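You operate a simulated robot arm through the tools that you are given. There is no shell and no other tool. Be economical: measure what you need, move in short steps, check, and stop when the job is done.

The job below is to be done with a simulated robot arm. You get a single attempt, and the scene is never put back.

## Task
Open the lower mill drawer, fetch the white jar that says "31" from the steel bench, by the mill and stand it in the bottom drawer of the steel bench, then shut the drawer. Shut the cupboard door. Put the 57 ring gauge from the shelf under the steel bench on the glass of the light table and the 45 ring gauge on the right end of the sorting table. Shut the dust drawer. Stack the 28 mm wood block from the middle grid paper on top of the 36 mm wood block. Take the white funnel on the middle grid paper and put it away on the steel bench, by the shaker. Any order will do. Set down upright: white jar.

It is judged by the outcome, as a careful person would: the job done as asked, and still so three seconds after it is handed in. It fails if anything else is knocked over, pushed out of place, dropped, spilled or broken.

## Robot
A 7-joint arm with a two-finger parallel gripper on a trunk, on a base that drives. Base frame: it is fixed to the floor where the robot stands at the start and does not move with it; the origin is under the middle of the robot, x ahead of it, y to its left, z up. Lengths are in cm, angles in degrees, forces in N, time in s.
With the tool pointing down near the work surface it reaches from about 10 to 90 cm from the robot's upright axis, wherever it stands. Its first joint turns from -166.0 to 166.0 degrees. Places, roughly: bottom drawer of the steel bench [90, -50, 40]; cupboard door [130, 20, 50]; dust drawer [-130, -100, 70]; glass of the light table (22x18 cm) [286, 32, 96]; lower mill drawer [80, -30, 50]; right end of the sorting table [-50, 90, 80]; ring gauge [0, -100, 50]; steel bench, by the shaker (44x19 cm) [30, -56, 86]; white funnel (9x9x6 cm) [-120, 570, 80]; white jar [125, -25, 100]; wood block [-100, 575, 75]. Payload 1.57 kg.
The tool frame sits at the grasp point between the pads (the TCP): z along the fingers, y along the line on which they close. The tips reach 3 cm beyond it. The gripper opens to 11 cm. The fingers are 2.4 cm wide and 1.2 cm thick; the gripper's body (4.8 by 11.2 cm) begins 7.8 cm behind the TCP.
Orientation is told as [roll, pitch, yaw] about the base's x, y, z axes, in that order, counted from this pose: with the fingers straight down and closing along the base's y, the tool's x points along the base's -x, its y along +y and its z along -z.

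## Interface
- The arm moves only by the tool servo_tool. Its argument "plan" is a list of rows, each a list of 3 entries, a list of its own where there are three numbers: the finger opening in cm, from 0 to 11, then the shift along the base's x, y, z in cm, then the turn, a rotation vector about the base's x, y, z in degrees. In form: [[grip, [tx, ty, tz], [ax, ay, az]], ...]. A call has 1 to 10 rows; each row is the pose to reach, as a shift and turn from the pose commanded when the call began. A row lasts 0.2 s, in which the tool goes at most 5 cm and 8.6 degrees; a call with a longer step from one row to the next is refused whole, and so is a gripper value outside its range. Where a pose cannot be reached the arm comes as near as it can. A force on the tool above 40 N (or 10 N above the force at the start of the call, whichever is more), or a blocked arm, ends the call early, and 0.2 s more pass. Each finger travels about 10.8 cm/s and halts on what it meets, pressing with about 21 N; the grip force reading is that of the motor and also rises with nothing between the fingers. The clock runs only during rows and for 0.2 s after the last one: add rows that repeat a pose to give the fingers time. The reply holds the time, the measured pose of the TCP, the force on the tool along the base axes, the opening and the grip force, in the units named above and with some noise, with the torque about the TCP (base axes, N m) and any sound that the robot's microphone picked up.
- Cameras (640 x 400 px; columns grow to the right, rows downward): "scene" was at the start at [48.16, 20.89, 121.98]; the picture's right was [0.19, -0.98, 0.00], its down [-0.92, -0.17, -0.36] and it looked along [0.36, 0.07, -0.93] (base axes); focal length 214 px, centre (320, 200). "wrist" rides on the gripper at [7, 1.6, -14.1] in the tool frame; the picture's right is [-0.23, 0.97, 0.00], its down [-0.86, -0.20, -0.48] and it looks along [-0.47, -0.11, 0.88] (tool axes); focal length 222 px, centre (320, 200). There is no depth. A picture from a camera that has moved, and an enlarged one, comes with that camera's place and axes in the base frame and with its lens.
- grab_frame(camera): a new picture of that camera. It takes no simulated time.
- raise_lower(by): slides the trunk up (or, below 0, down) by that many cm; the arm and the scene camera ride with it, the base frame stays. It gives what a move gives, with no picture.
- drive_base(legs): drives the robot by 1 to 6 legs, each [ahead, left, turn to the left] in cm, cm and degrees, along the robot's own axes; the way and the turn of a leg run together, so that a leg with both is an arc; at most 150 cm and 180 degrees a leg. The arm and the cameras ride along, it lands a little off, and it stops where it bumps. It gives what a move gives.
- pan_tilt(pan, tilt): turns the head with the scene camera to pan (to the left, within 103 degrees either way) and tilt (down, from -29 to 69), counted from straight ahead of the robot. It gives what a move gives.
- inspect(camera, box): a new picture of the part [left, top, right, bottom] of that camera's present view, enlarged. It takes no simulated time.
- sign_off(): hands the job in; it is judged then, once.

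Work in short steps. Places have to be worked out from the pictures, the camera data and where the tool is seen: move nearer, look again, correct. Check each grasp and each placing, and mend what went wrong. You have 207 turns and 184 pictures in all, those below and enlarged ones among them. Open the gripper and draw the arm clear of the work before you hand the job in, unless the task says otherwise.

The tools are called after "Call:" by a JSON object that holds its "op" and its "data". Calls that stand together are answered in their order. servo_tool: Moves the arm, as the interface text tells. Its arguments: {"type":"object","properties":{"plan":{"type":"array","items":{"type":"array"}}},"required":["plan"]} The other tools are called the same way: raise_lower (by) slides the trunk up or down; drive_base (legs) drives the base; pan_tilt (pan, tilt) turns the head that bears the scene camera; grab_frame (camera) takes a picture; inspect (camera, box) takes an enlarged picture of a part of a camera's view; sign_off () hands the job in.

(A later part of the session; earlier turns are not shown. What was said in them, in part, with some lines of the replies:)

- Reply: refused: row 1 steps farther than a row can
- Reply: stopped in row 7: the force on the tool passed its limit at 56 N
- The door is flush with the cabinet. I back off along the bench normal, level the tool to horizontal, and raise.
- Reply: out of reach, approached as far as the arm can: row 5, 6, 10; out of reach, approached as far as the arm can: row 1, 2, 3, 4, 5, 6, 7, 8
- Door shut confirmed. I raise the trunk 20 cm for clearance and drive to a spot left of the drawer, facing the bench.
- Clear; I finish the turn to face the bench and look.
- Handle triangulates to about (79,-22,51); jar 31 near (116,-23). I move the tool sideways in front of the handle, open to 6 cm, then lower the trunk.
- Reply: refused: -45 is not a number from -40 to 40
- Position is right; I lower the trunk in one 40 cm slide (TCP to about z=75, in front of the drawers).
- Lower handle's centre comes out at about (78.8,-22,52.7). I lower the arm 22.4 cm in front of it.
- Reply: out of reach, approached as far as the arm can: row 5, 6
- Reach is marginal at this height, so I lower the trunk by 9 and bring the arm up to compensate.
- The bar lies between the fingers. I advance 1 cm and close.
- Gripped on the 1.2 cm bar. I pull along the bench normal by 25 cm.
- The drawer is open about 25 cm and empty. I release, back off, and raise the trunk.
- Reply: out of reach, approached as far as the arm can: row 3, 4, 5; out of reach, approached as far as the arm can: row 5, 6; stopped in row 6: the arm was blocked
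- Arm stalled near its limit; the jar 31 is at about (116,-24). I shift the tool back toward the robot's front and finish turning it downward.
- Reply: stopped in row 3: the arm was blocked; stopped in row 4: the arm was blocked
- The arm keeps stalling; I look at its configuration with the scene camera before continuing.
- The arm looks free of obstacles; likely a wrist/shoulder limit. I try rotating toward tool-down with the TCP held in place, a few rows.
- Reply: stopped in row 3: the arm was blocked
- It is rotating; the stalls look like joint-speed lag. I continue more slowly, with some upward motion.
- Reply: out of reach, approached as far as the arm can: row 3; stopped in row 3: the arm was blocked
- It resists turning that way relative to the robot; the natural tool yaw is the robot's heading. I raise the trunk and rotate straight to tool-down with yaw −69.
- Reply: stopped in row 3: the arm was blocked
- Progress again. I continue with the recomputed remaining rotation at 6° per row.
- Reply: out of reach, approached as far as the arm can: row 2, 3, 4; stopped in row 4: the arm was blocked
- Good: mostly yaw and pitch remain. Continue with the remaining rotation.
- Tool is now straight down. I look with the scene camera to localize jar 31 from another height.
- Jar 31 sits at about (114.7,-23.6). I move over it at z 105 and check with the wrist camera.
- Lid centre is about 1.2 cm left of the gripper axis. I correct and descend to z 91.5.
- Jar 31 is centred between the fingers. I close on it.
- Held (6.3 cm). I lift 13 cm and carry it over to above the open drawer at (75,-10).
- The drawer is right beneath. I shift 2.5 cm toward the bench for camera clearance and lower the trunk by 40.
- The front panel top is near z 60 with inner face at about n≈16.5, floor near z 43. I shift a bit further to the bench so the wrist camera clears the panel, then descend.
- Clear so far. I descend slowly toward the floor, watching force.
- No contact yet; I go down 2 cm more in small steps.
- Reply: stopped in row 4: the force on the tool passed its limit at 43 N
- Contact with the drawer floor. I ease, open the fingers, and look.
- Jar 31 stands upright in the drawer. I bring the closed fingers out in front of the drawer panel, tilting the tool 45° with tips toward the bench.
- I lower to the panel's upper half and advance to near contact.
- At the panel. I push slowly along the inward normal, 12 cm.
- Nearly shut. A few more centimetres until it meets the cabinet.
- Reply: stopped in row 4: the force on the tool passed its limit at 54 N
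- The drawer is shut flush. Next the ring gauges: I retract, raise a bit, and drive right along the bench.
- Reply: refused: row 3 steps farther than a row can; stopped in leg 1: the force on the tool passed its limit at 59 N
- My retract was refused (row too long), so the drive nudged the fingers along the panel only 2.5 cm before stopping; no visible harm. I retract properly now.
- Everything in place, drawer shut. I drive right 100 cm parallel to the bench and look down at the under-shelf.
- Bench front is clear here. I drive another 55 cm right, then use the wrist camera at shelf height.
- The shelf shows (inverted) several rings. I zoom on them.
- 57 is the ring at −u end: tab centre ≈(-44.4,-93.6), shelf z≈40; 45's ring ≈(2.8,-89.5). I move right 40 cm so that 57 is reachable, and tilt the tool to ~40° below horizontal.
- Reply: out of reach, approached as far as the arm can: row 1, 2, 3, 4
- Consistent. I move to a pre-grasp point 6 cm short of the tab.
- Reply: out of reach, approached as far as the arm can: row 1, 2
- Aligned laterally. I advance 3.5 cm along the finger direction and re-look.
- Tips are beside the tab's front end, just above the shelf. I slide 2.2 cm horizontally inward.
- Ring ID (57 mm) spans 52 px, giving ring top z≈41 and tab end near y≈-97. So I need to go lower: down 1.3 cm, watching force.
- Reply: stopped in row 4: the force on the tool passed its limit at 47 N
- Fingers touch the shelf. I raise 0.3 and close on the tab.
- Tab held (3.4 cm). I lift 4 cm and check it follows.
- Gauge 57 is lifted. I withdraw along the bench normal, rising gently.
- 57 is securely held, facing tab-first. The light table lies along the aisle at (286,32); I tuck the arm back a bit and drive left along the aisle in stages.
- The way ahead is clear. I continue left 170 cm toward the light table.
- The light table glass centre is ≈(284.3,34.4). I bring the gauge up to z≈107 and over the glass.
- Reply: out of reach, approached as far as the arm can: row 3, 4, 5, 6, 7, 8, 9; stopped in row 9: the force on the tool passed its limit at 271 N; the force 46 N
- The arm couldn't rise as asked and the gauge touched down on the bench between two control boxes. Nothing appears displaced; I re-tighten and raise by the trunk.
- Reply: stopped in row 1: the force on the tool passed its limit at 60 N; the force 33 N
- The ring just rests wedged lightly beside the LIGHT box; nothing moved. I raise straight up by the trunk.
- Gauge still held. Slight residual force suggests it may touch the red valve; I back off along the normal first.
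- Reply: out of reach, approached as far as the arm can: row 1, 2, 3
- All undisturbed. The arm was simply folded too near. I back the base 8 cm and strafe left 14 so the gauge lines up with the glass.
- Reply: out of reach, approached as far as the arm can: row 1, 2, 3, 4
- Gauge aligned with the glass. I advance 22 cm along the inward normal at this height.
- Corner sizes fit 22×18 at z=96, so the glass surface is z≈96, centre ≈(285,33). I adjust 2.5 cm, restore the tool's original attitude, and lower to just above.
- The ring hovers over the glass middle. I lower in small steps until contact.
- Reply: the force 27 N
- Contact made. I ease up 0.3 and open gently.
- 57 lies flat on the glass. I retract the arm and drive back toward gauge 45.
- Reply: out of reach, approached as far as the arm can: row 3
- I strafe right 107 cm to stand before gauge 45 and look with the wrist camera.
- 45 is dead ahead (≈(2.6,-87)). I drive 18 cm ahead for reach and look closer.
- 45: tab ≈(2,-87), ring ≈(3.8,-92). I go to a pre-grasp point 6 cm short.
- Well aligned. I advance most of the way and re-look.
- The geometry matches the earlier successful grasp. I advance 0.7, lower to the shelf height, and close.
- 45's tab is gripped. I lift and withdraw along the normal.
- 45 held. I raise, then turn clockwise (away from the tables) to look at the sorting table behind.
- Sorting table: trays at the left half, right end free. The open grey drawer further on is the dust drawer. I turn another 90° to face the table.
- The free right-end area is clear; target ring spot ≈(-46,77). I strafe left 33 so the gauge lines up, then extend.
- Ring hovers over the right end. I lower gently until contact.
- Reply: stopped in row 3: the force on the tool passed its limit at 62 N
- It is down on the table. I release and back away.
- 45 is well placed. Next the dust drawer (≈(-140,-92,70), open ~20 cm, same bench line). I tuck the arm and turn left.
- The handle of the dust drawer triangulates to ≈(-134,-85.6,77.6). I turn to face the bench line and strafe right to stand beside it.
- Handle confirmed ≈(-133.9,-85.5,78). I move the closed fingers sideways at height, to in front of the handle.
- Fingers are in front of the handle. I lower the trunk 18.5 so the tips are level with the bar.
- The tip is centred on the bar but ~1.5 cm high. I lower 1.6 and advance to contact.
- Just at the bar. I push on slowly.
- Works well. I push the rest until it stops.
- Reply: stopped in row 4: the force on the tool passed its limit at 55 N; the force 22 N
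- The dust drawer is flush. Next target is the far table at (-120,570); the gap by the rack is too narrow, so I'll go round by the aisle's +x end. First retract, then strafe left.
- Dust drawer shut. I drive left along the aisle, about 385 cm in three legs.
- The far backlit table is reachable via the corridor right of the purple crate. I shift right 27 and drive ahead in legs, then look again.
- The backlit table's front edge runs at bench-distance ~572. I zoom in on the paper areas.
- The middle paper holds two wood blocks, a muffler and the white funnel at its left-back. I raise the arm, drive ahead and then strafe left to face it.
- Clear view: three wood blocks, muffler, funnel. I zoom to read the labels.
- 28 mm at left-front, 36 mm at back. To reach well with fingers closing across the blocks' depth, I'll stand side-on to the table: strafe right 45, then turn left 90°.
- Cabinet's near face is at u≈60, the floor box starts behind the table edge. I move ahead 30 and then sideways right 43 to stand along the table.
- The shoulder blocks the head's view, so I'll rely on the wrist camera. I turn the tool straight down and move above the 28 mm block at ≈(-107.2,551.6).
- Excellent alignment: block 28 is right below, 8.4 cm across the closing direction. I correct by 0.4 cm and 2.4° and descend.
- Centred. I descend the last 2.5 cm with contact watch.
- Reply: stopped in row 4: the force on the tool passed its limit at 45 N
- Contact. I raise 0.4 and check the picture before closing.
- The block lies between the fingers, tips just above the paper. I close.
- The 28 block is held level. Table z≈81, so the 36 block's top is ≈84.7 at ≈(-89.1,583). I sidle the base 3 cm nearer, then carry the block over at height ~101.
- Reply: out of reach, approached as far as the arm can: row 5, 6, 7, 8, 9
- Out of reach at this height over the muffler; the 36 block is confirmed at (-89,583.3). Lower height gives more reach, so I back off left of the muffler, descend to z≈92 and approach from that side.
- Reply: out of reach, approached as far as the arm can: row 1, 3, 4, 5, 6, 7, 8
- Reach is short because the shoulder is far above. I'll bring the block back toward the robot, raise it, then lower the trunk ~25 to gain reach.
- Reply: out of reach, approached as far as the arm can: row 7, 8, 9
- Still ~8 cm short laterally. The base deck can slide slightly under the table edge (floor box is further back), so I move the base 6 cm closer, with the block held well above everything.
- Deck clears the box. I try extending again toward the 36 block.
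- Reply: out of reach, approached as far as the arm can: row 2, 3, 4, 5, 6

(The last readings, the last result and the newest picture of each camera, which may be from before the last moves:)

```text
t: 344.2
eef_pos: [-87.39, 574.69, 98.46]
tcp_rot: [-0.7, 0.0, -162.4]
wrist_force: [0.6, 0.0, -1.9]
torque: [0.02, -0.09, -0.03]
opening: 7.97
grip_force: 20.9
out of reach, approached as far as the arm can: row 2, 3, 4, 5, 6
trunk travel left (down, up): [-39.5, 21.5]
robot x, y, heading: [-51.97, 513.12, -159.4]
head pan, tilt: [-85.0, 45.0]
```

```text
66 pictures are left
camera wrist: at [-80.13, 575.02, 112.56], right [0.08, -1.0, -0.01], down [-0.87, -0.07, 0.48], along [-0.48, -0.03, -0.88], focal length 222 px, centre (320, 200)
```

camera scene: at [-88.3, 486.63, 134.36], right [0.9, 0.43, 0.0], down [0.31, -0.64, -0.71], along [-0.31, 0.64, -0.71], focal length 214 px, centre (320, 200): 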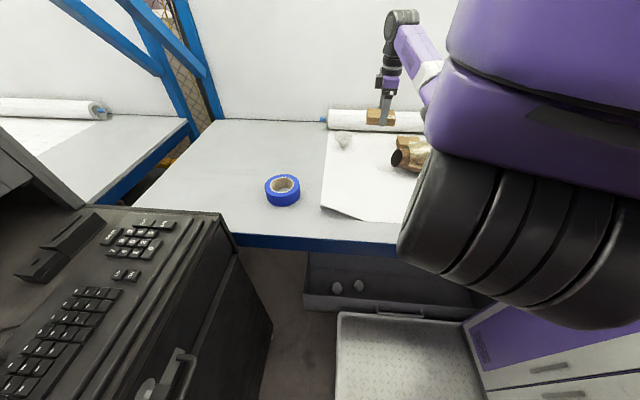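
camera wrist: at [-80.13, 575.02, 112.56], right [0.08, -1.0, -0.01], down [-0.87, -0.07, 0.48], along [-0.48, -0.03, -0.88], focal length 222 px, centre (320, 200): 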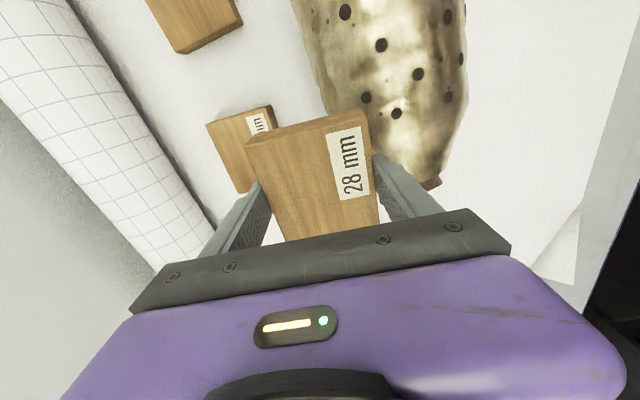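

The reach circle is centred ~27 cm ahead of the robot's middle, so facing the table gives ~99 cm forward reach. I raise the trunk, back away, and turn to face the table.

Call:
{"op": "raise_lower", "data": {"by": 12}}

Call:
{"op": "drive_base", "data": {"legs": [[0, 50, 0], [0, 0, -89.2]]}}

Call:
{"op": "pan_tilt", "data": {"pan": -20, "tilt": 40}}

Call:
{"op": "grab_frame", "data": {"camera": "scene"}}

```text
t: 345.7
eef_pos: [-87.43, 574.73, 110.58]
tcp_rot: [-0.9, 0.0, -162.4]
wrist_force: [-0.3, 0.0, -1.8]
torque: [0.0, -0.01, 0.0]
opening: 7.94
grip_force: 21.5
trunk travel left (down, up): [-51.5, 9.5]
robot x, y, heading: [-51.79, 513.0, -159.1]
head pan, tilt: [-85.0, 45.0]
```

```text
t: 352.4
eef_pos: [26.37, 503.91, 110.74]
tcp_rot: [-0.9, -0.1, 108.8]
wrist_force: [0.0, 0.1, -2.0]
torque: [-0.01, -0.04, 0.0]
opening: 7.97
grip_force: 21.3
trunk travel left (down, up): [-51.5, 9.5]
robot x, y, heading: [-34.16, 467.17, 111.6]
head pan, tilt: [-85.0, 45.0]
```

```text
t: 353.7
eef_pos: [26.27, 504.01, 110.65]
tcp_rot: [-0.9, 0.0, 108.6]
wrist_force: [1.1, 0.8, -2.4]
torque: [0.03, 0.0, -0.01]
opening: 7.94
grip_force: 21.4
trunk travel left (down, up): [-51.5, 9.5]
robot x, y, heading: [-34.45, 467.23, 112.2]
head pan, tilt: [-20.0, 40.0]
```

```text
65 pictures are left
camera scene: at [-69.05, 507.76, 147.09], right [1.0, 0.03, 0.0], down [0.02, -0.64, -0.77], along [-0.02, 0.77, -0.64], focal length 214 px, centre (320, 200)
```

scene: 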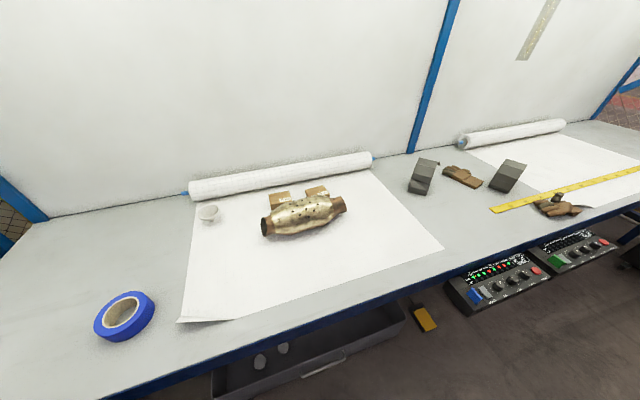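

I swing the arm round to the robot's front in two translational arcs, keeping the block level at z≈110.

Call:
{"op": "servo_tool", "data": {"plan": [[6.5, [-3.4, 3.4, 0], [0, 0, 0]], [6.5, [-6.8, 6.8, 0], [0, 0, 0]], [6.5, [-10.2, 10.1, 0], [0, 0, 0]], [6.5, [-13.5, 13.5, 0], [0, 0, 0]], [6.5, [-17.4, 16.1, 0], [0, 0, 0]], [6.5, [-21.6, 18.5, 0], [0, 0, 0]], [6.5, [-25.8, 20.8, 0], [0, 0, 0]], [6.5, [-29.9, 23, 0], [0, 0, 0]], [6.5, [-34.2, 24.9, 0], [0, 0, 0]], [6.5, [-38.6, 25.8, 0], [0, 0, 0]]]}}

Call:
{"op": "servo_tool", "data": {"plan": [[6.5, [-4.3, 0, 0], [0, 0, 0]], [6.5, [-8.6, 0, 0], [0, 0, 0]], [6.5, [-12.9, 0, 0], [0, 0, 0]], [6.5, [-17.2, 0, 0], [0, 0, 0]], [6.5, [-21.5, 0, 0], [0, 0, 0]], [6.5, [-25.8, 0, 0], [0, 0, 0]], [6.5, [-30.1, 0, 0], [0, 0, 0]], [6.5, [-34.4, 0, 0], [0, 0, 0]], [6.5, [-38, 0, 0], [0, 0, 0]]]}}

```text
t: 355.9
eef_pos: [-12.31, 529.68, 110.88]
tcp_rot: [-0.8, 0.0, 108.8]
wrist_force: [0.7, 0.2, -1.5]
torque: [0.01, 0.02, -0.01]
opening: 7.96
grip_force: 21.2
trunk travel left (down, up): [-51.5, 9.5]
robot x, y, heading: [-34.27, 467.32, 111.8]
head pan, tilt: [-20.0, 40.0]
```

```text
t: 357.9
eef_pos: [-50.37, 529.61, 110.78]
tcp_rot: [-0.9, -0.2, 108.5]
wrist_force: [1.1, 0.8, -0.9]
torque: [0.03, 0.03, 0.02]
opening: 7.94
grip_force: 21.1
trunk travel left (down, up): [-51.5, 9.5]
robot x, y, heading: [-34.45, 467.13, 111.9]
head pan, tilt: [-20.0, 40.0]
```

Now drive 34 cm ahead and 7 left toward the table.

Call:
{"op": "drive_base", "data": {"legs": [[0, 7, 0], [34, 0, 0]]}}

Call:
{"op": "grab_frame", "data": {"camera": "wrist"}}

```text
t: 360.7
eef_pos: [-69.72, 558.11, 110.57]
tcp_rot: [-0.9, -0.1, 109.1]
wrist_force: [-0.2, -0.9, -1.2]
torque: [0.02, -0.01, 0.02]
opening: 7.94
grip_force: 20.9
trunk travel left (down, up): [-51.5, 9.5]
robot x, y, heading: [-53.49, 495.6, 112.3]
head pan, tilt: [-20.0, 40.0]
```

```text
64 pictures are left
camera wrist: at [-69.19, 550.88, 124.78], right [-0.99, -0.1, -0.01], down [-0.1, 0.87, 0.48], along [-0.04, 0.48, -0.88], focal length 222 px, centre (320, 200)
```

wrist: 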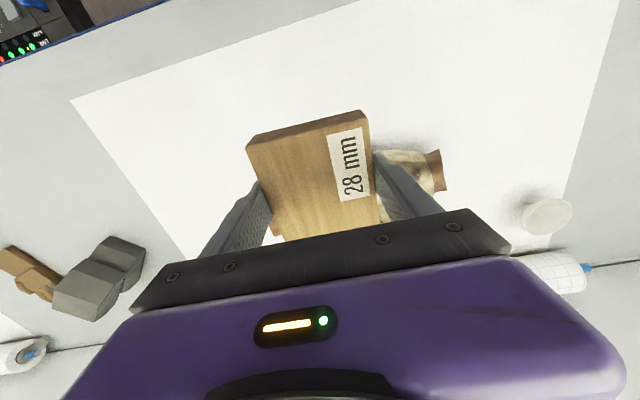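

I extend over to above the 36 block at (-89.1,583.2), staying high.

Call:
{"op": "servo_tool", "data": {"plan": [[6.5, [-3, 3.7, 0], [0, 0, 0]], [6.5, [-6, 7.4, 0], [0, 0, 0]], [6.5, [-9, 11.1, -1], [0, 0, 0]], [6.5, [-12, 14.9, -2], [0, 0, 0]], [6.5, [-15, 18.7, -3], [0, 0, 0]], [6.5, [-17.5, 22.3, -4], [0, 0, 0]], [6.5, [-19.4, 25.1, -5], [0, 0, 0]], [6.5, [-19.4, 25.1, -5], [0, 0, 0]]]}}

Call:
{"op": "grab_frame", "data": {"camera": "wrist"}}

Call:
{"op": "grab_frame", "data": {"camera": "scene"}}

```text
t: 362.5
eef_pos: [-89.07, 583.17, 105.7]
tcp_rot: [-0.8, 0.0, 109.2]
wrist_force: [-0.8, 0.0, -1.2]
torque: [0.0, -0.04, 0.03]
opening: 7.96
grip_force: 20.6
trunk travel left (down, up): [-51.5, 9.5]
robot x, y, heading: [-53.26, 495.75, 112.1]
head pan, tilt: [-20.0, 40.0]
```

```text
63 pictures are left
camera wrist: at [-88.5, 575.94, 119.83], right [-0.99, -0.1, -0.01], down [-0.1, 0.87, 0.48], along [-0.04, 0.48, -0.88], focal length 222 px, centre (320, 200)
```

wrist: 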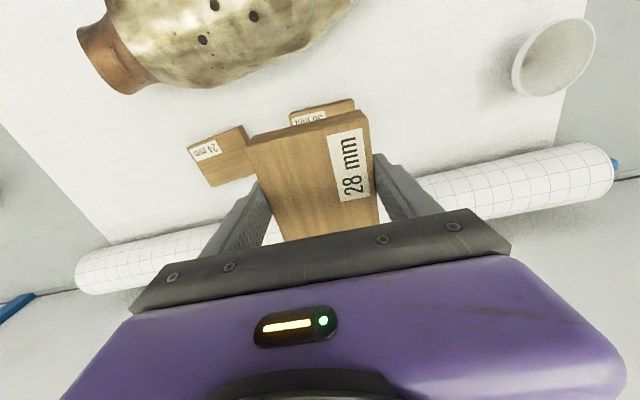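

```text
62 pictures are left
camera scene: at [-88.35, 536.12, 147.08], right [1.0, 0.04, 0.0], down [0.02, -0.64, -0.77], along [-0.03, 0.77, -0.64], focal length 214 px, centre (320, 200)
```

scene: 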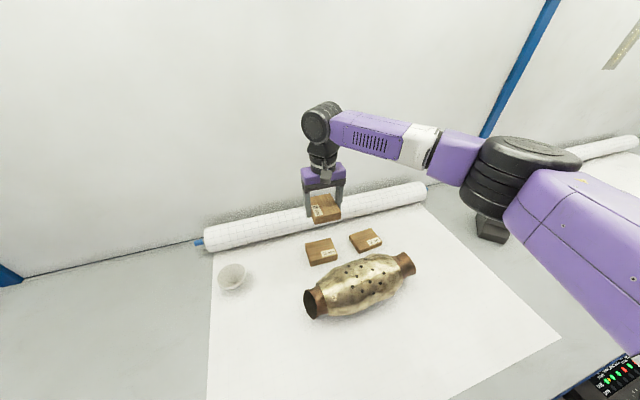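

Right over the 36 block and aligned. I descend to just above contact.

Call:
{"op": "servo_tool", "data": {"plan": [[6.5, [0, 0, -4], [0, 0, 0]], [6.5, [0, 0, -8], [0, 0, 0]], [6.5, [0, 0, -12], [0, 0, 0]], [6.5, [0, 0, -14.5], [0, 0, 0]], [6.5, [0, 0, -16], [0, 0, 0]], [6.5, [0, 0, -16], [0, 0, 0]]]}}

Call:
{"op": "inspect", "data": {"camera": "scene", "box": [240, 170, 440, 320]}}

```text
t: 363.9
eef_pos: [-89.3, 583.23, 89.59]
tcp_rot: [-0.9, -0.1, 109.0]
wrist_force: [0.8, 0.3, -1.6]
torque: [0.0, 0.0, -0.01]
opening: 7.93
grip_force: 21.3
trunk travel left (down, up): [-51.5, 9.5]
robot x, y, heading: [-53.37, 495.38, 112.1]
head pan, tilt: [-20.0, 40.0]
```

```text
2.67 times, centred on (340, 245) of scene
camera zoom: at [-88.34, 536.13, 147.08], right [1.0, 0.04, 0.0], down [0.02, -0.64, -0.77], along [-0.03, 0.77, -0.64], focal length 572 px, centre (267, 80)
```

zoom: 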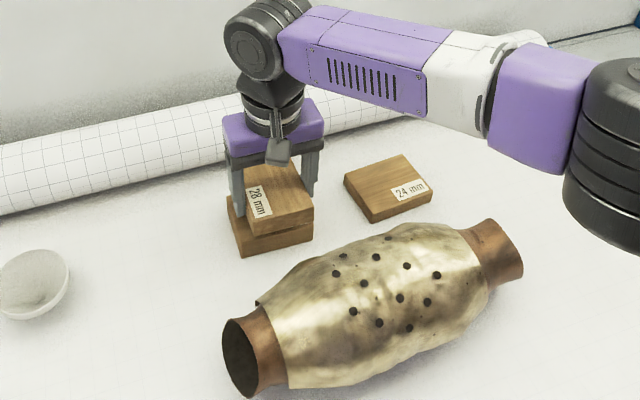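

Well centred. I lower until contact, then release.

Call:
{"op": "servo_tool", "data": {"plan": [[6.5, [0, 0, -0.5], [0, 0, 0]], [6.5, [0, 0, -1], [0, 0, 0]], [6.5, [0, 0, -1.4], [0, 0, 0]]]}}

```text
t: 364.7
eef_pos: [-89.12, 583.26, 88.26]
tcp_rot: [-0.8, -0.1, 109.1]
wrist_force: [0.5, 0.4, -2.0]
torque: [-0.03, 0.01, 0.01]
opening: 7.94
grip_force: 21.9
trunk travel left (down, up): [-51.5, 9.5]
robot x, y, heading: [-53.39, 495.95, 112.0]
head pan, tilt: [-20.0, 40.0]
```

Call:
{"op": "servo_tool", "data": {"plan": [[6.5, [0, 0, -0.2], [0, 0, 0]], [6.5, [0, 0, -0.4], [0, 0, 0]], [6.5, [0, 0, -0.6], [0, 0, 0]], [6.5, [0, 0, -0.8], [0, 0, 0]]]}}

```text
t: 365.7
eef_pos: [-89.16, 583.16, 87.8]
tcp_rot: [-0.8, -0.3, 109.1]
wrist_force: [2.3, -2.4, 23.1]
torque: [-0.07, 1.06, 0.0]
opening: 7.93
grip_force: 20.8
trunk travel left (down, up): [-51.5, 9.5]
robot x, y, heading: [-53.64, 495.83, 112.1]
head pan, tilt: [-20.0, 40.0]
```

Contact (23 N). I ease up slightly and open.

Call:
{"op": "servo_tool", "data": {"plan": [[7.9, [0, 0, 0.25], [0, 0, 0]], [9, [0, 0, 0.25], [0, 0, 0]], [10, [0, 0, 0.25], [0, 0, 0]], [10.8, [0, 0, 0.25], [0, 0, 0]], [10.8, [0, 0, 0.25], [0, 0, 0]]]}}

Call:
{"op": "servo_tool", "data": {"plan": [[10.8, [0, 0, 3], [0, 0, 0]], [10.8, [0, 0, 7], [0, 0, 0]], [10.8, [0, 0, 11], [0, 0, 0]], [10.8, [0, 0, 15], [0, 0, 0]]]}}

Call:
{"op": "inspect", "data": {"camera": "scene", "box": [200, 170, 440, 320]}}

Call:
{"op": "grab_frame", "data": {"camera": "wrist"}}

```text
t: 366.9
eef_pos: [-89.21, 583.13, 87.77]
tcp_rot: [-0.9, -0.2, 109.1]
wrist_force: [7.6, 4.8, 20.4]
torque: [-0.3, 0.79, -0.08]
opening: 10.06
grip_force: 0.0
trunk travel left (down, up): [-51.5, 9.5]
robot x, y, heading: [-53.43, 495.83, 112.1]
head pan, tilt: [-20.0, 40.0]
```

```text
t: 367.9
eef_pos: [-89.31, 583.07, 102.76]
tcp_rot: [-0.8, -0.1, 109.0]
wrist_force: [-0.3, -0.2, -0.1]
torque: [0.02, -0.03, 0.0]
opening: 10.79
grip_force: 0.0
trunk travel left (down, up): [-51.5, 9.5]
robot x, y, heading: [-53.34, 495.88, 112.3]
head pan, tilt: [-20.0, 40.0]
```

```text
2.67 times, centred on (320, 245) of scene
camera zoom: at [-88.34, 536.14, 147.07], right [1.0, 0.04, 0.0], down [0.02, -0.64, -0.77], along [-0.03, 0.77, -0.64], focal length 572 px, centre (320, 80)
```

zoom: 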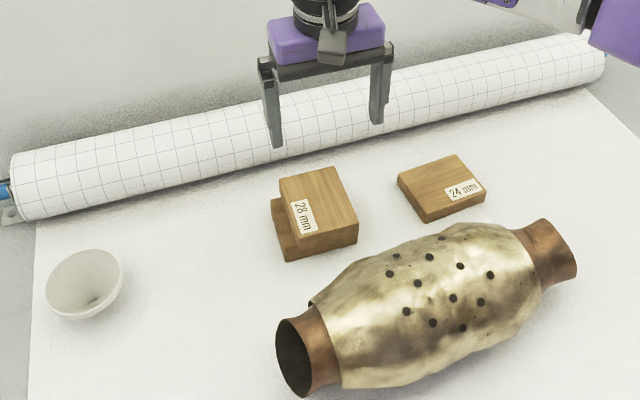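

```text
59 pictures are left
camera wrist: at [-88.71, 575.92, 116.91], right [-0.99, -0.1, -0.02], down [-0.1, 0.87, 0.48], along [-0.04, 0.48, -0.88], focal length 222 px, centre (320, 200)
```

wrist: 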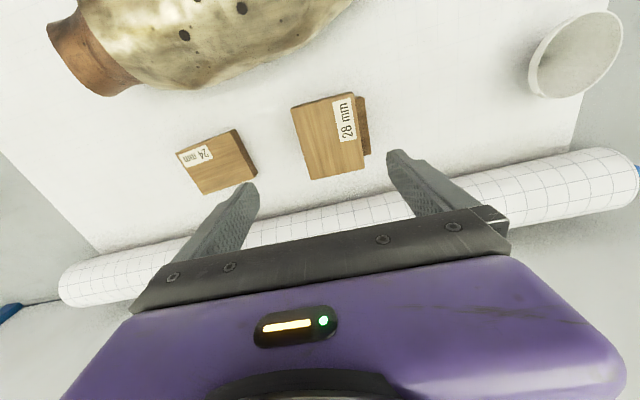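

The 28 mm block is stacked stably on the 36 mm block. Funnel (rim up) is at ≈(-116.6,570.9), rim z≈87. I strafe the base 22 cm left so it's straight ahead.

Call:
{"op": "drive_base", "data": {"legs": [[0, 22, 0]]}}

Call:
{"op": "grab_frame", "data": {"camera": "wrist"}}

```text
t: 369.6
eef_pos: [-109.84, 574.82, 102.93]
tcp_rot: [-1.0, -0.1, 109.1]
wrist_force: [-0.7, 0.3, 0.4]
torque: [0.01, 0.03, -0.02]
opening: 10.79
grip_force: 0.0
trunk travel left (down, up): [-51.5, 9.5]
robot x, y, heading: [-73.86, 487.27, 112.6]
head pan, tilt: [-20.0, 40.0]
```

```text
58 pictures are left
camera wrist: at [-109.05, 567.62, 116.9], right [-0.99, -0.1, -0.01], down [-0.1, 0.87, 0.48], along [-0.04, 0.48, -0.88], focal length 222 px, centre (320, 200)
```

wrist: 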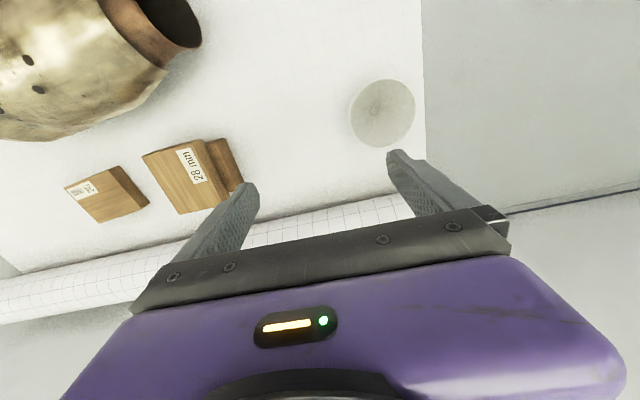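

I centre over the funnel and lower to z≈97 to re-check.

Call:
{"op": "servo_tool", "data": {"plan": [[10.8, [-3.5, -2, 0], [0, 0, 0]], [10.8, [-7.1, -4, 0], [0, 0, 0]], [10.8, [-7.1, -4, -3], [0, 0, 0]], [10.8, [-7.1, -4, -6], [0, 0, 0]], [10.8, [-7.1, -4, -6], [0, 0, 0]]]}}

Call:
{"op": "grab_frame", "data": {"camera": "wrist"}}

Call:
{"op": "inspect", "data": {"camera": "scene", "box": [220, 170, 460, 320]}}

```text
t: 370.8
eef_pos: [-116.8, 570.76, 96.68]
tcp_rot: [-0.9, -0.1, 109.1]
wrist_force: [0.0, 0.7, 0.1]
torque: [-0.02, -0.03, 0.03]
opening: 10.79
grip_force: 0.1
trunk travel left (down, up): [-51.5, 9.5]
robot x, y, heading: [-73.52, 487.62, 112.1]
head pan, tilt: [-20.0, 40.0]
```

```text
57 pictures are left
camera wrist: at [-116.18, 563.54, 110.86], right [-0.99, -0.1, -0.01], down [-0.1, 0.87, 0.48], along [-0.04, 0.48, -0.88], focal length 222 px, centre (320, 200)
```

wrist: 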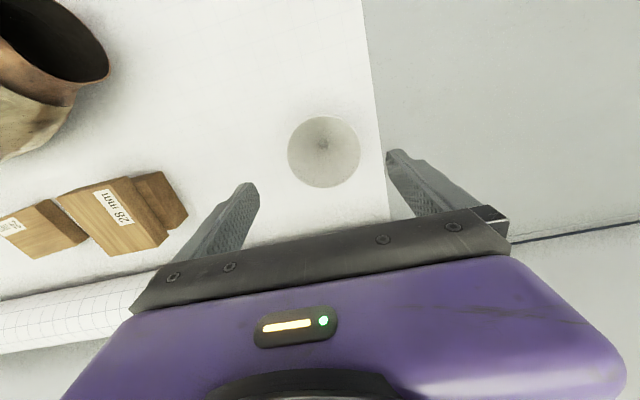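

```text
2.67 times, centred on (340, 245) of scene
camera zoom: at [-108.68, 527.82, 147.09], right [1.0, 0.04, 0.0], down [0.02, -0.64, -0.77], along [-0.03, 0.77, -0.64], focal length 572 px, centre (267, 80)
```

zoom: 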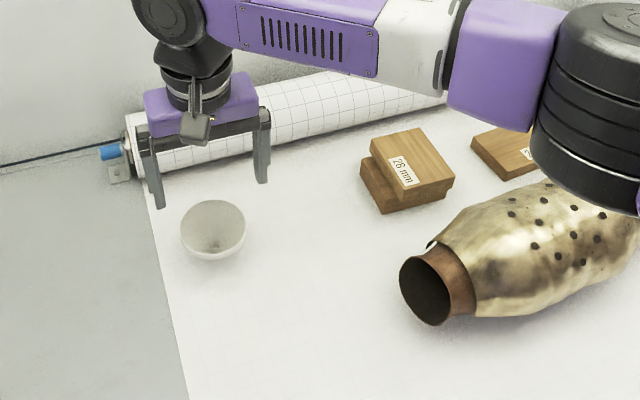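

Centred within 0.4 cm; rim z≈87, diameter ≈8–9. I descend to z 86.5 around it and close gently.

Call:
{"op": "servo_tool", "data": {"plan": [[10.8, [-0.4, 0, 0], [0, 0, 0]], [10.8, [-0.4, 0, -4], [0, 0, 0]], [10.8, [-0.4, 0, -7.5], [0, 0, 0]], [10.8, [-0.4, 0, -10.2], [0, 0, 0]], [9.5, [-0.4, 0, -10.2], [0, 0, 0]], [8.5, [-0.4, 0, -10.2], [0, 0, 0]], [7.5, [-0.4, 0, -10.2], [0, 0, 0]], [7, [-0.4, 0, -10.2], [0, 0, 0]]]}}

Call:
{"op": "grab_frame", "data": {"camera": "wrist"}}

```text
t: 372.6
eef_pos: [-117.1, 570.76, 86.58]
tcp_rot: [-0.9, -0.2, 109.1]
wrist_force: [0.4, 0.7, -0.5]
torque: [0.01, 0.0, 0.04]
opening: 8.25
grip_force: 21.2
trunk travel left (down, up): [-51.5, 9.5]
robot x, y, heading: [-73.7, 487.37, 112.3]
head pan, tilt: [-20.0, 40.0]
```

```text
55 pictures are left
camera wrist: at [-116.42, 563.58, 100.81], right [-0.99, -0.1, -0.01], down [-0.1, 0.87, 0.48], along [-0.04, 0.48, -0.88], focal length 222 px, centre (320, 200)
```

wrist: 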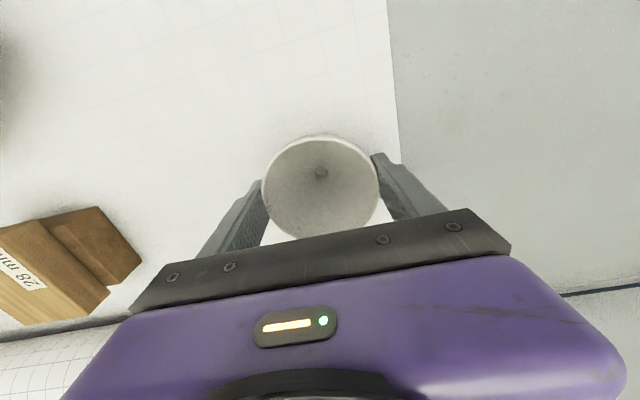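

Funnel gripped at 8.25 cm. I lift and check.

Call:
{"op": "servo_tool", "data": {"plan": [[7, [0, 0, 1], [0, 0, 0]], [7, [0, 0, 4], [0, 0, 0]], [7, [0, 0, 8], [0, 0, 0]], [7, [0, 0, 12], [0, 0, 0]], [7, [0, -4, 15], [0, 0, 0]], [7, [0, -8, 17], [0, 0, 0]]]}}

Call:
{"op": "grab_frame", "data": {"camera": "wrist"}}

Call:
{"op": "inspect", "data": {"camera": "scene", "box": [220, 100, 460, 300]}}

```text
t: 374.0
eef_pos: [-117.26, 562.72, 103.57]
tcp_rot: [-0.9, -0.1, 109.1]
wrist_force: [0.5, 0.1, -1.2]
torque: [-0.03, 0.01, 0.01]
opening: 8.18
grip_force: 21.6
trunk travel left (down, up): [-51.5, 9.5]
robot x, y, heading: [-73.91, 487.29, 112.3]
head pan, tilt: [-20.0, 40.0]
```

```text
54 pictures are left
camera wrist: at [-116.57, 555.57, 117.81], right [-0.99, -0.1, -0.01], down [-0.1, 0.87, 0.48], along [-0.04, 0.48, -0.88], focal length 222 px, centre (320, 200)
```

wrist: 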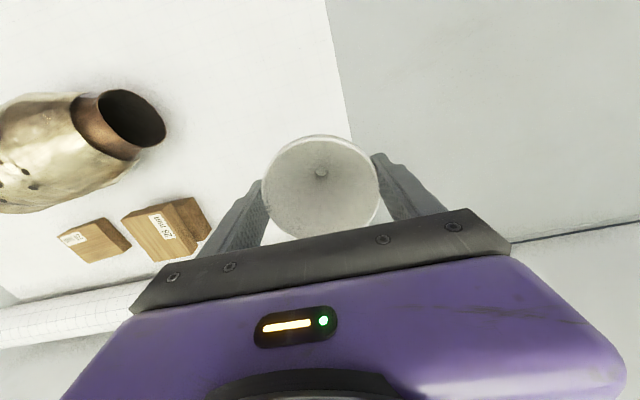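

```text
2.00 times, centred on (340, 200) of scene
camera zoom: at [-108.68, 527.85, 147.08], right [1.0, 0.04, 0.0], down [0.02, -0.64, -0.77], along [-0.03, 0.77, -0.64], focal length 429 px, centre (280, 200)
```

zoom: 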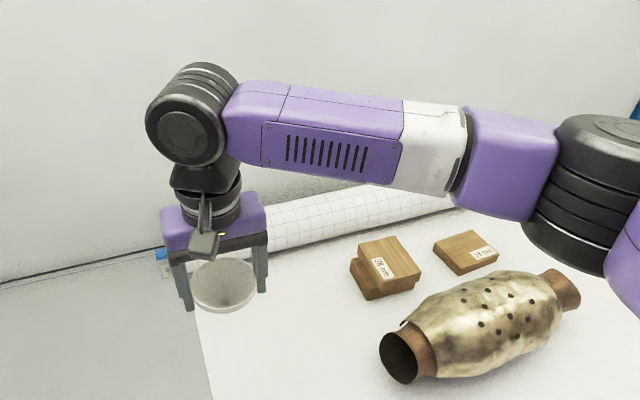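

Funnel held upright, stack undisturbed. I retract the arm and drive back the way I came: back, right, and then backwards down the corridor.

Call:
{"op": "servo_tool", "data": {"plan": [[7, [1.6, -4.1, 0], [0, 0, 0]], [7, [3.3, -8.2, 0], [0, 0, 0]], [7, [5, -12.3, 0], [0, 0, 0]], [7, [6.7, -16.4, 0], [0, 0, 0]], [7, [8.4, -20.5, 1], [0, 0, 0]], [7, [10, -24.6, 2], [0, 0, 0]], [7, [11.6, -28.5, 3], [0, 0, 0]]]}}

Call:
{"op": "drive_base", "data": {"legs": [[-32, 0, 0], [0, 0, -0.8], [0, -100, 0], [0, -93, 0]]}}

Call:
{"op": "drive_base", "data": {"legs": [[-140, 0, 0], [-140, 0, 0], [-140, 0, 0]]}}

Call:
{"op": "grab_frame", "data": {"camera": "wrist"}}

```text
t: 375.6
eef_pos: [-105.94, 534.98, 106.51]
tcp_rot: [-1.0, 0.0, 109.1]
wrist_force: [0.1, 0.7, 0.2]
torque: [-0.02, 0.0, -0.02]
opening: 8.16
grip_force: 21.4
out of reach, approached as far as the arm can: row 7
trunk travel left (down, up): [-51.5, 9.5]
robot x, y, heading: [-73.77, 487.36, 112.2]
head pan, tilt: [-20.0, 40.0]
```

```text
t: 387.4
eef_pos: [86.24, 577.12, 106.33]
tcp_rot: [-0.9, 0.1, 108.9]
wrist_force: [-0.2, 0.2, -0.4]
torque: [0.04, 0.0, 0.01]
opening: 8.11
grip_force: 20.8
trunk travel left (down, up): [-51.5, 9.5]
robot x, y, heading: [118.43, 529.58, 111.8]
head pan, tilt: [-20.0, 40.0]
```

```text
t: 407.6
eef_pos: [244.54, 185.75, 106.41]
tcp_rot: [-0.9, -0.1, 108.2]
wrist_force: [0.4, 0.4, 0.4]
torque: [0.02, 0.0, -0.01]
opening: 7.93
grip_force: 21.5
trunk travel left (down, up): [-51.5, 9.5]
robot x, y, heading: [275.91, 137.98, 111.4]
head pan, tilt: [-20.0, 40.0]
```

```text
52 pictures are left
camera wrist: at [245.05, 178.65, 120.53], right [-1.0, -0.09, -0.02], down [-0.08, 0.87, 0.48], along [-0.03, 0.48, -0.88], focal length 222 px, centre (320, 200)
```

wrist: 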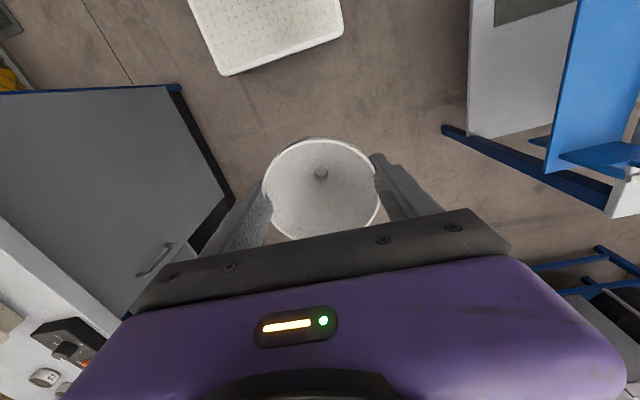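

Funnel still held. I back up 18 more and turn left 180° (clear side) to face the benches.

Call:
{"op": "drive_base", "data": {"legs": [[-18, 0, 0], [0, 0, 90], [0, 0, 90]]}}

Call:
{"op": "drive_base", "data": {"legs": [[0, -140, 0], [0, -140, 0]]}}

Call:
{"op": "pan_tilt", "data": {"pan": -10, "tilt": 50}}

Call:
{"op": "grab_frame", "data": {"camera": "scene"}}

```text
t: 416.8
eef_pos: [316.8, 75.6, 106.43]
tcp_rot: [-0.8, 0.0, -68.6]
wrist_force: [-0.1, 0.0, 0.0]
torque: [-0.03, -0.01, 0.0]
opening: 7.88
grip_force: 20.8
trunk travel left (down, up): [-51.5, 9.5]
robot x, y, heading: [282.77, 121.61, -65.6]
head pan, tilt: [-20.0, 40.0]
```

```text
t: 430.4
eef_pos: [58.38, -34.65, 106.45]
tcp_rot: [-1.0, 0.0, -70.6]
wrist_force: [0.5, -0.1, -0.6]
torque: [-0.01, -0.03, 0.0]
opening: 7.86
grip_force: 20.9
trunk travel left (down, up): [-51.5, 9.5]
robot x, y, heading: [25.48, 12.74, -67.7]
head pan, tilt: [-20.0, 40.0]
```

```text
t: 431.1
eef_pos: [58.37, -34.78, 106.38]
tcp_rot: [-0.9, 0.0, -70.6]
wrist_force: [-0.2, 0.4, -0.4]
torque: [0.0, -0.02, 0.0]
opening: 7.87
grip_force: 21.7
trunk travel left (down, up): [-51.5, 9.5]
robot x, y, heading: [25.87, 12.44, -67.6]
head pan, tilt: [-10.0, 50.0]
```

```text
51 pictures are left
camera scene: at [62.14, -26.94, 145.68], right [-0.98, -0.22, 0.0], down [-0.16, 0.75, -0.64], along [0.14, -0.63, -0.77], focal length 214 px, centre (320, 200)
```

scene: 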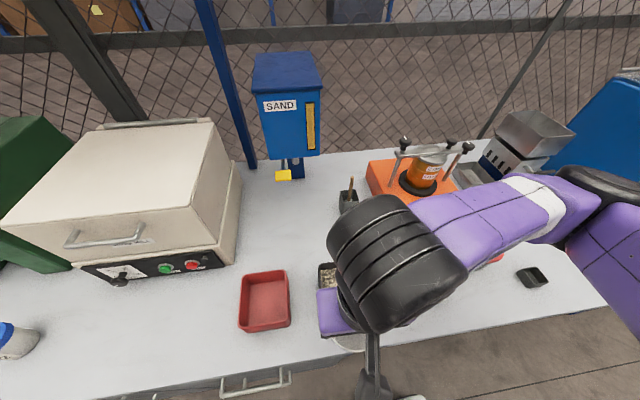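

Near the shaker zone now. I take a wrist view (and shift the arm left) to see the free spots.

Call:
{"op": "servo_tool", "data": {"plan": [[7, [4, 2.5, 0], [0, 0, 0]], [7, [8, 5, 0], [0, 0, 0]], [7, [12, 7.5, 0], [0, 0, 0]], [7, [16, 10, 0], [0, 0, 0]], [7, [20, 12.5, 0], [0, 0, 0]]]}}

Call:
{"op": "pan_tilt", "data": {"pan": -25, "tilt": 50}}

Call:
{"op": "grab_frame", "data": {"camera": "scene"}}

Call:
{"op": "grab_frame", "data": {"camera": "wrist"}}

```text
t: 432.3
eef_pos: [69.45, -29.48, 105.58]
tcp_rot: [-1.0, 0.0, -70.6]
wrist_force: [-0.3, -0.8, 0.1]
torque: [0.0, 0.01, -0.02]
opening: 7.87
grip_force: 21.0
out of reach, approached as far as the arm can: row 3, 4, 5
trunk travel left (down, up): [-51.5, 9.5]
robot x, y, heading: [25.54, 12.55, -67.4]
head pan, tilt: [-10.0, 50.0]
```

```text
t: 433.1
eef_pos: [69.36, -29.41, 105.58]
tcp_rot: [-0.9, -0.1, -70.5]
wrist_force: [0.1, -0.8, -0.2]
torque: [0.0, 0.01, 0.01]
opening: 7.86
grip_force: 20.6
trunk travel left (down, up): [-51.5, 9.5]
robot x, y, heading: [25.7, 12.41, -67.4]
head pan, tilt: [-25.0, 50.0]
```

```text
50 pictures are left
camera scene: at [60.15, -27.11, 145.67], right [-1.0, 0.04, 0.0], down [0.03, 0.77, -0.64], along [-0.03, -0.64, -0.77], focal length 214 px, centre (320, 200)
```

scene: 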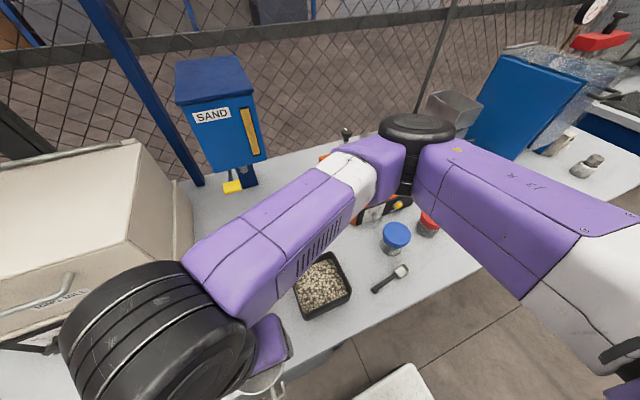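

```text
49 pictures are left
camera wrist: at [68.97, -22.23, 119.7], right [0.99, 0.11, -0.02], down [0.1, -0.87, 0.48], along [0.04, -0.48, -0.88], focal length 222 px, centre (320, 200)
```

wrist: 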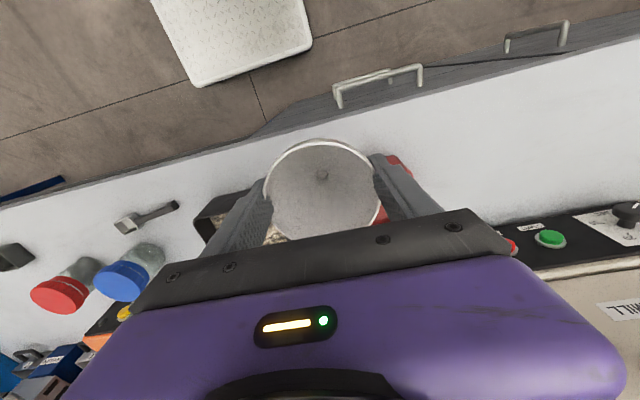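

Free spot: behind the scoop, between the bead tray and the blue-lidded jar, at ≈(47.6,-56.3). I carry the funnel over it at height.

Call:
{"op": "servo_tool", "data": {"plan": [[7, [-3, -2.5, 0.3], [0, 0, 0]], [7, [-6, -5.5, 0.5], [0, 0, 0]], [7, [-9, -9, 0.5], [0, 0, 0]], [7, [-12, -12.7, 0.5], [0, 0, 0]], [7, [-15, -16.5, 0.5], [0, 0, 0]], [7, [-18, -20.3, 0.5], [0, 0, 0]], [7, [-20.3, -24, 0], [0, 0, 0]], [7, [-21.8, -26.9, 0], [0, 0, 0]], [7, [-21.8, -26.9, 0], [0, 0, 0]]]}}

Call:
{"op": "grab_frame", "data": {"camera": "wrist"}}

Call:
{"op": "grab_frame", "data": {"camera": "scene"}}

```text
t: 435.1
eef_pos: [47.53, -56.51, 105.35]
tcp_rot: [-0.9, -0.1, -70.6]
wrist_force: [-0.1, -0.1, 0.6]
torque: [0.0, 0.01, 0.0]
opening: 7.85
grip_force: 21.1
trunk travel left (down, up): [-51.5, 9.5]
robot x, y, heading: [25.7, 12.46, -67.4]
head pan, tilt: [-25.0, 50.0]
```

```text
48 pictures are left
camera wrist: at [47.11, -49.23, 119.37], right [0.99, 0.11, -0.02], down [0.1, -0.87, 0.48], along [0.04, -0.48, -0.88], focal length 222 px, centre (320, 200)
```

wrist: 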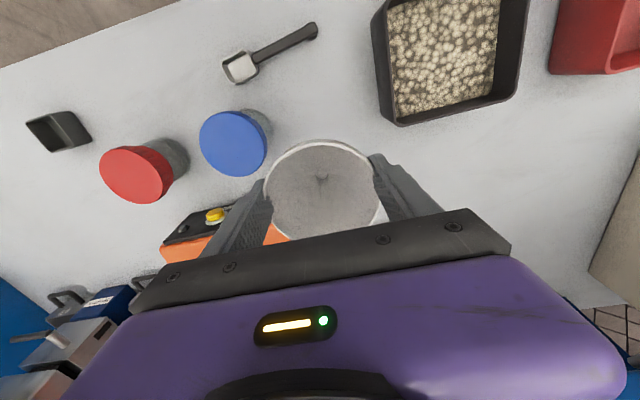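

```text
47 pictures are left
camera scene: at [60.13, -27.12, 145.67], right [-1.0, 0.04, 0.0], down [0.03, 0.77, -0.64], along [-0.03, -0.64, -0.77], focal length 214 px, centre (320, 200)
```

scene: 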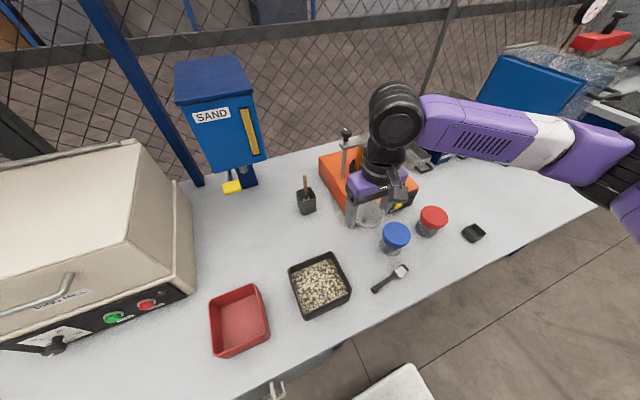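

The spot is clear on all sides. I descend to just above the bench.

Call:
{"op": "servo_tool", "data": {"plan": [[7, [0, 0, -4], [0, 0, 0]], [7, [0, 0, -8], [0, 0, 0]], [7, [0, 0, -11], [0, 0, 0]], [7, [0, 0, -12.5], [0, 0, 0]], [7, [0, 0, -12.5], [0, 0, 0]]]}}

Call:
{"op": "inspect", "data": {"camera": "scene", "box": [270, 160, 470, 310]}}

Call:
{"op": "grab_frame", "data": {"camera": "wrist"}}

```text
t: 436.2
eef_pos: [47.25, -56.53, 92.77]
tcp_rot: [-0.9, 0.1, -70.6]
wrist_force: [0.2, -0.6, 0.0]
torque: [-0.02, 0.0, 0.0]
opening: 7.86
grip_force: 21.0
trunk travel left (down, up): [-51.5, 9.5]
robot x, y, heading: [25.75, 12.58, -67.6]
head pan, tilt: [-25.0, 50.0]
```

```text
2.67 times, centred on (370, 235) of scene
camera zoom: at [60.14, -27.11, 145.67], right [-1.0, 0.04, 0.0], down [0.03, 0.77, -0.64], along [-0.03, -0.64, -0.77], focal length 572 px, centre (187, 107)
```

zoom: 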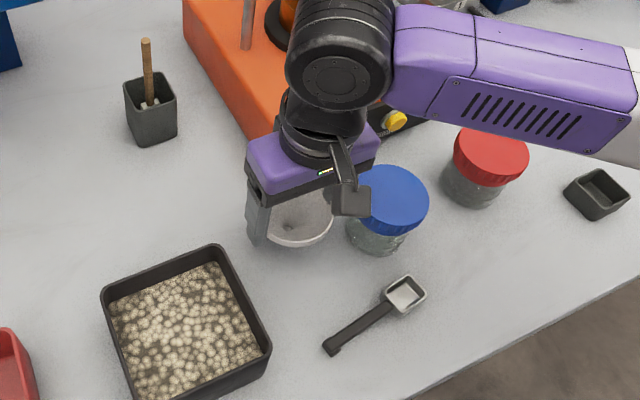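

```text
45 pictures are left
camera wrist: at [46.92, -49.29, 106.96], right [0.99, 0.11, -0.02], down [0.1, -0.87, 0.48], along [0.04, -0.48, -0.88], focal length 222 px, centre (320, 200)
```

wrist: 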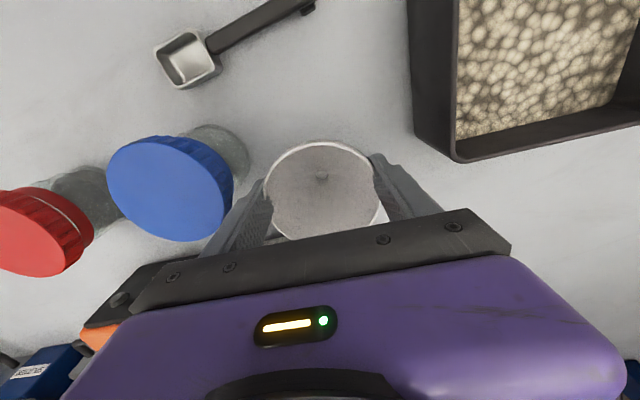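

The jar-side finger is only ~1 cm from the blue jar; I shift 1.3 cm away from it and lower until contact.

Call:
{"op": "servo_tool", "data": {"plan": [[7, [1.3, 0.3, 0], [0, 0, 0]], [7, [1.3, 0.3, -0.6], [0, 0, 0]], [7, [1.3, 0.3, -1], [0, 0, 0]], [7, [1.3, 0.3, -1.4], [0, 0, 0]]]}}

```text
t: 437.2
eef_pos: [48.76, -55.99, 91.49]
tcp_rot: [-0.9, -0.1, -70.6]
wrist_force: [0.4, 0.8, 4.2]
torque: [-0.01, -0.07, 0.02]
opening: 7.84
grip_force: 21.0
trunk travel left (down, up): [-51.5, 9.5]
robot x, y, heading: [25.65, 12.75, -67.6]
head pan, tilt: [-25.0, 50.0]
```

Light contact (4 N). I open to 9 cm slowly and then rise straight up.

Call:
{"op": "servo_tool", "data": {"plan": [[7.9, [0, 0, 0], [0, 0, 0]], [8.3, [0, 0, 0], [0, 0, 0]], [8.8, [0, 0, 0], [0, 0, 0]], [9.2, [0, 0, 0], [0, 0, 0]], [9.2, [0, 0, 0], [0, 0, 0]]]}}

Call:
{"op": "grab_frame", "data": {"camera": "wrist"}}

```text
t: 438.4
eef_pos: [48.92, -56.04, 91.44]
tcp_rot: [-0.9, 0.0, -70.5]
wrist_force: [-0.4, -0.2, 0.2]
torque: [0.03, 0.01, -0.02]
opening: 9.21
grip_force: 0.0
trunk travel left (down, up): [-51.5, 9.5]
robot x, y, heading: [25.93, 12.49, -67.7]
head pan, tilt: [-25.0, 50.0]
```

```text
44 pictures are left
camera wrist: at [48.37, -48.83, 105.63], right [0.99, 0.11, -0.02], down [0.1, -0.87, 0.48], along [0.04, -0.48, -0.88], focal length 222 px, centre (320, 200)
```

wrist: 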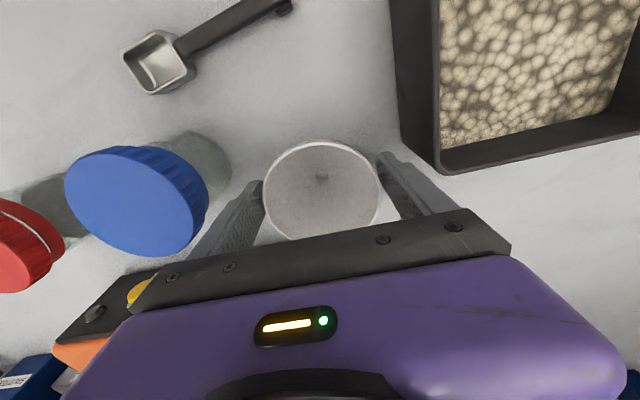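

Funnel stands free. I rise straight up and check it.

Call:
{"op": "servo_tool", "data": {"plan": [[9.2, [0, 0, 2], [0, 0, 0]], [9.2, [0, 0, 5], [0, 0, 0]], [9.2, [0, 0, 9], [0, 0, 0]], [9.2, [0, 0, 13], [0, 0, 0]], [9.2, [-1, 3.5, 15], [0, 0, 0]], [9.2, [-2, 7, 16], [0, 0, 0]]]}}

Call:
{"op": "grab_frame", "data": {"camera": "scene"}}

Call:
{"op": "grab_frame", "data": {"camera": "wrist"}}

```text
t: 439.9
eef_pos: [46.69, -49.08, 107.54]
tcp_rot: [-0.9, 0.1, -70.6]
wrist_force: [-0.1, -0.8, -0.4]
torque: [0.03, 0.02, -0.01]
opening: 9.21
grip_force: 0.0
trunk travel left (down, up): [-51.5, 9.5]
robot x, y, heading: [25.71, 12.56, -67.4]
head pan, tilt: [-25.0, 50.0]
```

```text
43 pictures are left
camera scene: at [60.16, -27.13, 145.66], right [-1.0, 0.04, 0.0], down [0.03, 0.77, -0.64], along [-0.03, -0.64, -0.77], focal length 214 px, centre (320, 200)
```

scene: 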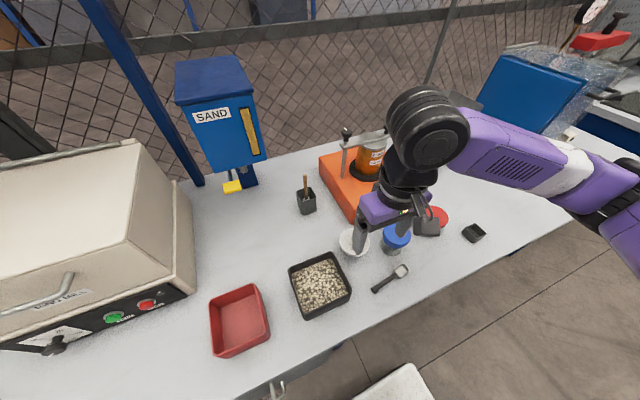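

```text
42 pictures are left
camera wrist: at [46.28, -41.81, 121.66], right [0.99, 0.11, -0.02], down [0.1, -0.87, 0.48], along [0.04, -0.48, -0.88], focal length 222 px, centre (320, 200)
```

wrist: 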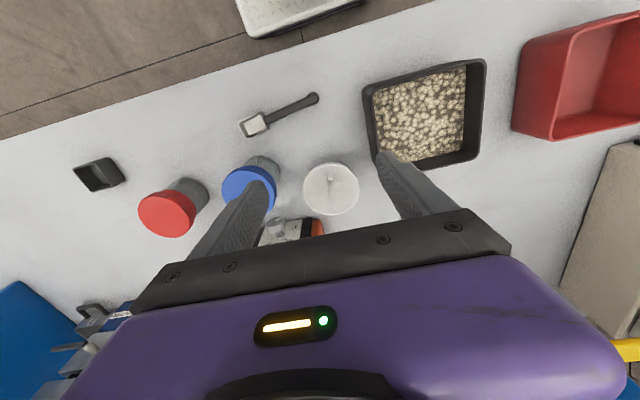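

The funnel stands upright in place. I draw the arm clear of the bench, then check that drawer and door are still shut.

Call:
{"op": "servo_tool", "data": {"plan": [[9, [-1.5, 4, 1], [0, 0, 0]], [9, [-3, 8, 2], [0, 0, 0]], [9, [-4.5, 12, 2], [0, 0, 0]], [9, [-6, 16, 2], [0, 0, 0]], [9, [-7, 19, 2], [0, 0, 0]]]}}

Call:
{"op": "drive_base", "data": {"legs": [[-8, 0, 0]]}}

Call:
{"op": "pan_tilt", "data": {"pan": 40, "tilt": 50}}

Call:
{"op": "grab_frame", "data": {"camera": "scene"}}

```text
t: 441.1
eef_pos: [44.13, -43.53, 109.65]
tcp_rot: [-1.0, 0.2, -70.7]
wrist_force: [0.2, 0.1, 0.5]
torque: [0.0, -0.01, 0.03]
opening: 8.99
grip_force: 0.1
out of reach, approached as far as the arm can: row 2, 3, 4, 5
trunk travel left (down, up): [-51.5, 9.5]
robot x, y, heading: [25.76, 12.6, -67.5]
head pan, tilt: [-25.0, 50.0]
```

```text
t: 442.1
eef_pos: [41.12, -36.05, 109.56]
tcp_rot: [-0.9, 0.1, -70.7]
wrist_force: [0.5, -0.1, -0.7]
torque: [0.01, 0.0, 0.03]
opening: 9.0
grip_force: 0.1
trunk travel left (down, up): [-51.5, 9.5]
robot x, y, heading: [22.46, 20.25, -67.5]
head pan, tilt: [-25.0, 50.0]
```

```text
t: 443.5
eef_pos: [41.09, -36.17, 109.62]
tcp_rot: [-0.9, 0.1, -70.7]
wrist_force: [0.3, -0.7, 0.0]
torque: [0.0, -0.02, 0.01]
opening: 9.02
grip_force: 0.1
trunk travel left (down, up): [-51.5, 9.5]
robot x, y, heading: [22.43, 19.73, -67.6]
head pan, tilt: [40.0, 50.0]
```

```text
41 pictures are left
camera scene: at [64.2, -15.56, 145.67], right [-0.46, -0.89, 0.0], down [-0.68, 0.36, -0.64], along [0.57, -0.3, -0.77], focal length 214 px, centre (320, 200)
```

scene: 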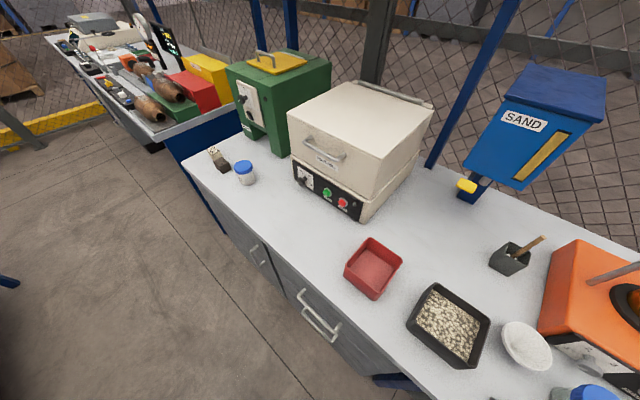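

Door and drawers look shut; I zoom to confirm they're flush.

Call:
{"op": "inspect", "data": {"camera": "scene", "box": [170, 180, 410, 380]}}

```text
2.00 times, centred on (290, 280) of scene
camera zoom: at [64.2, -15.56, 145.67], right [-0.46, -0.89, 0.0], down [-0.68, 0.36, -0.64], along [0.57, -0.3, -0.77], focal length 429 px, centre (380, 40)
```

zoom: 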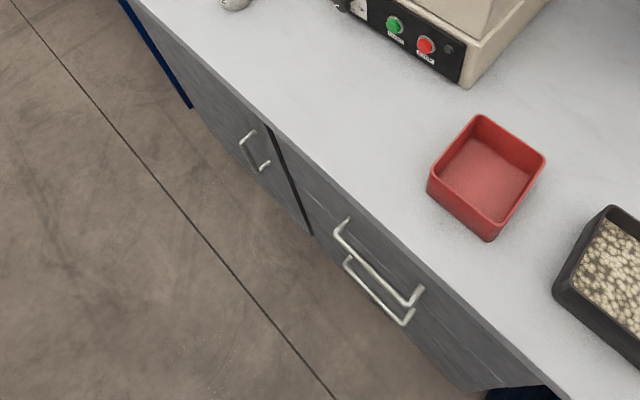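

Everything asked is in place, the gripper is open and the arm is off the bench. I hand in.

Call:
{"op": "sign_off", "data": {}}

```text
The job is handed in.
```

I did every item on the list and handed the job in, but I have not looked at the white jar since shutting its drawer. The jar, "31", stood upright in the bottom drawer before I shut it slowly.

- **Bump on the light table:** while I was carrying the 57 ring gauge there, the arm dipped and the gauge pressed hard against the bench beside the LIGHT box. Nothing was visibly moved, and the gauge now lies flat on the glass.
- **Stacked blocks:** the 28 mm block sits crosswise on the 36 mm block, with about 1 cm of the lower block showing on one side.
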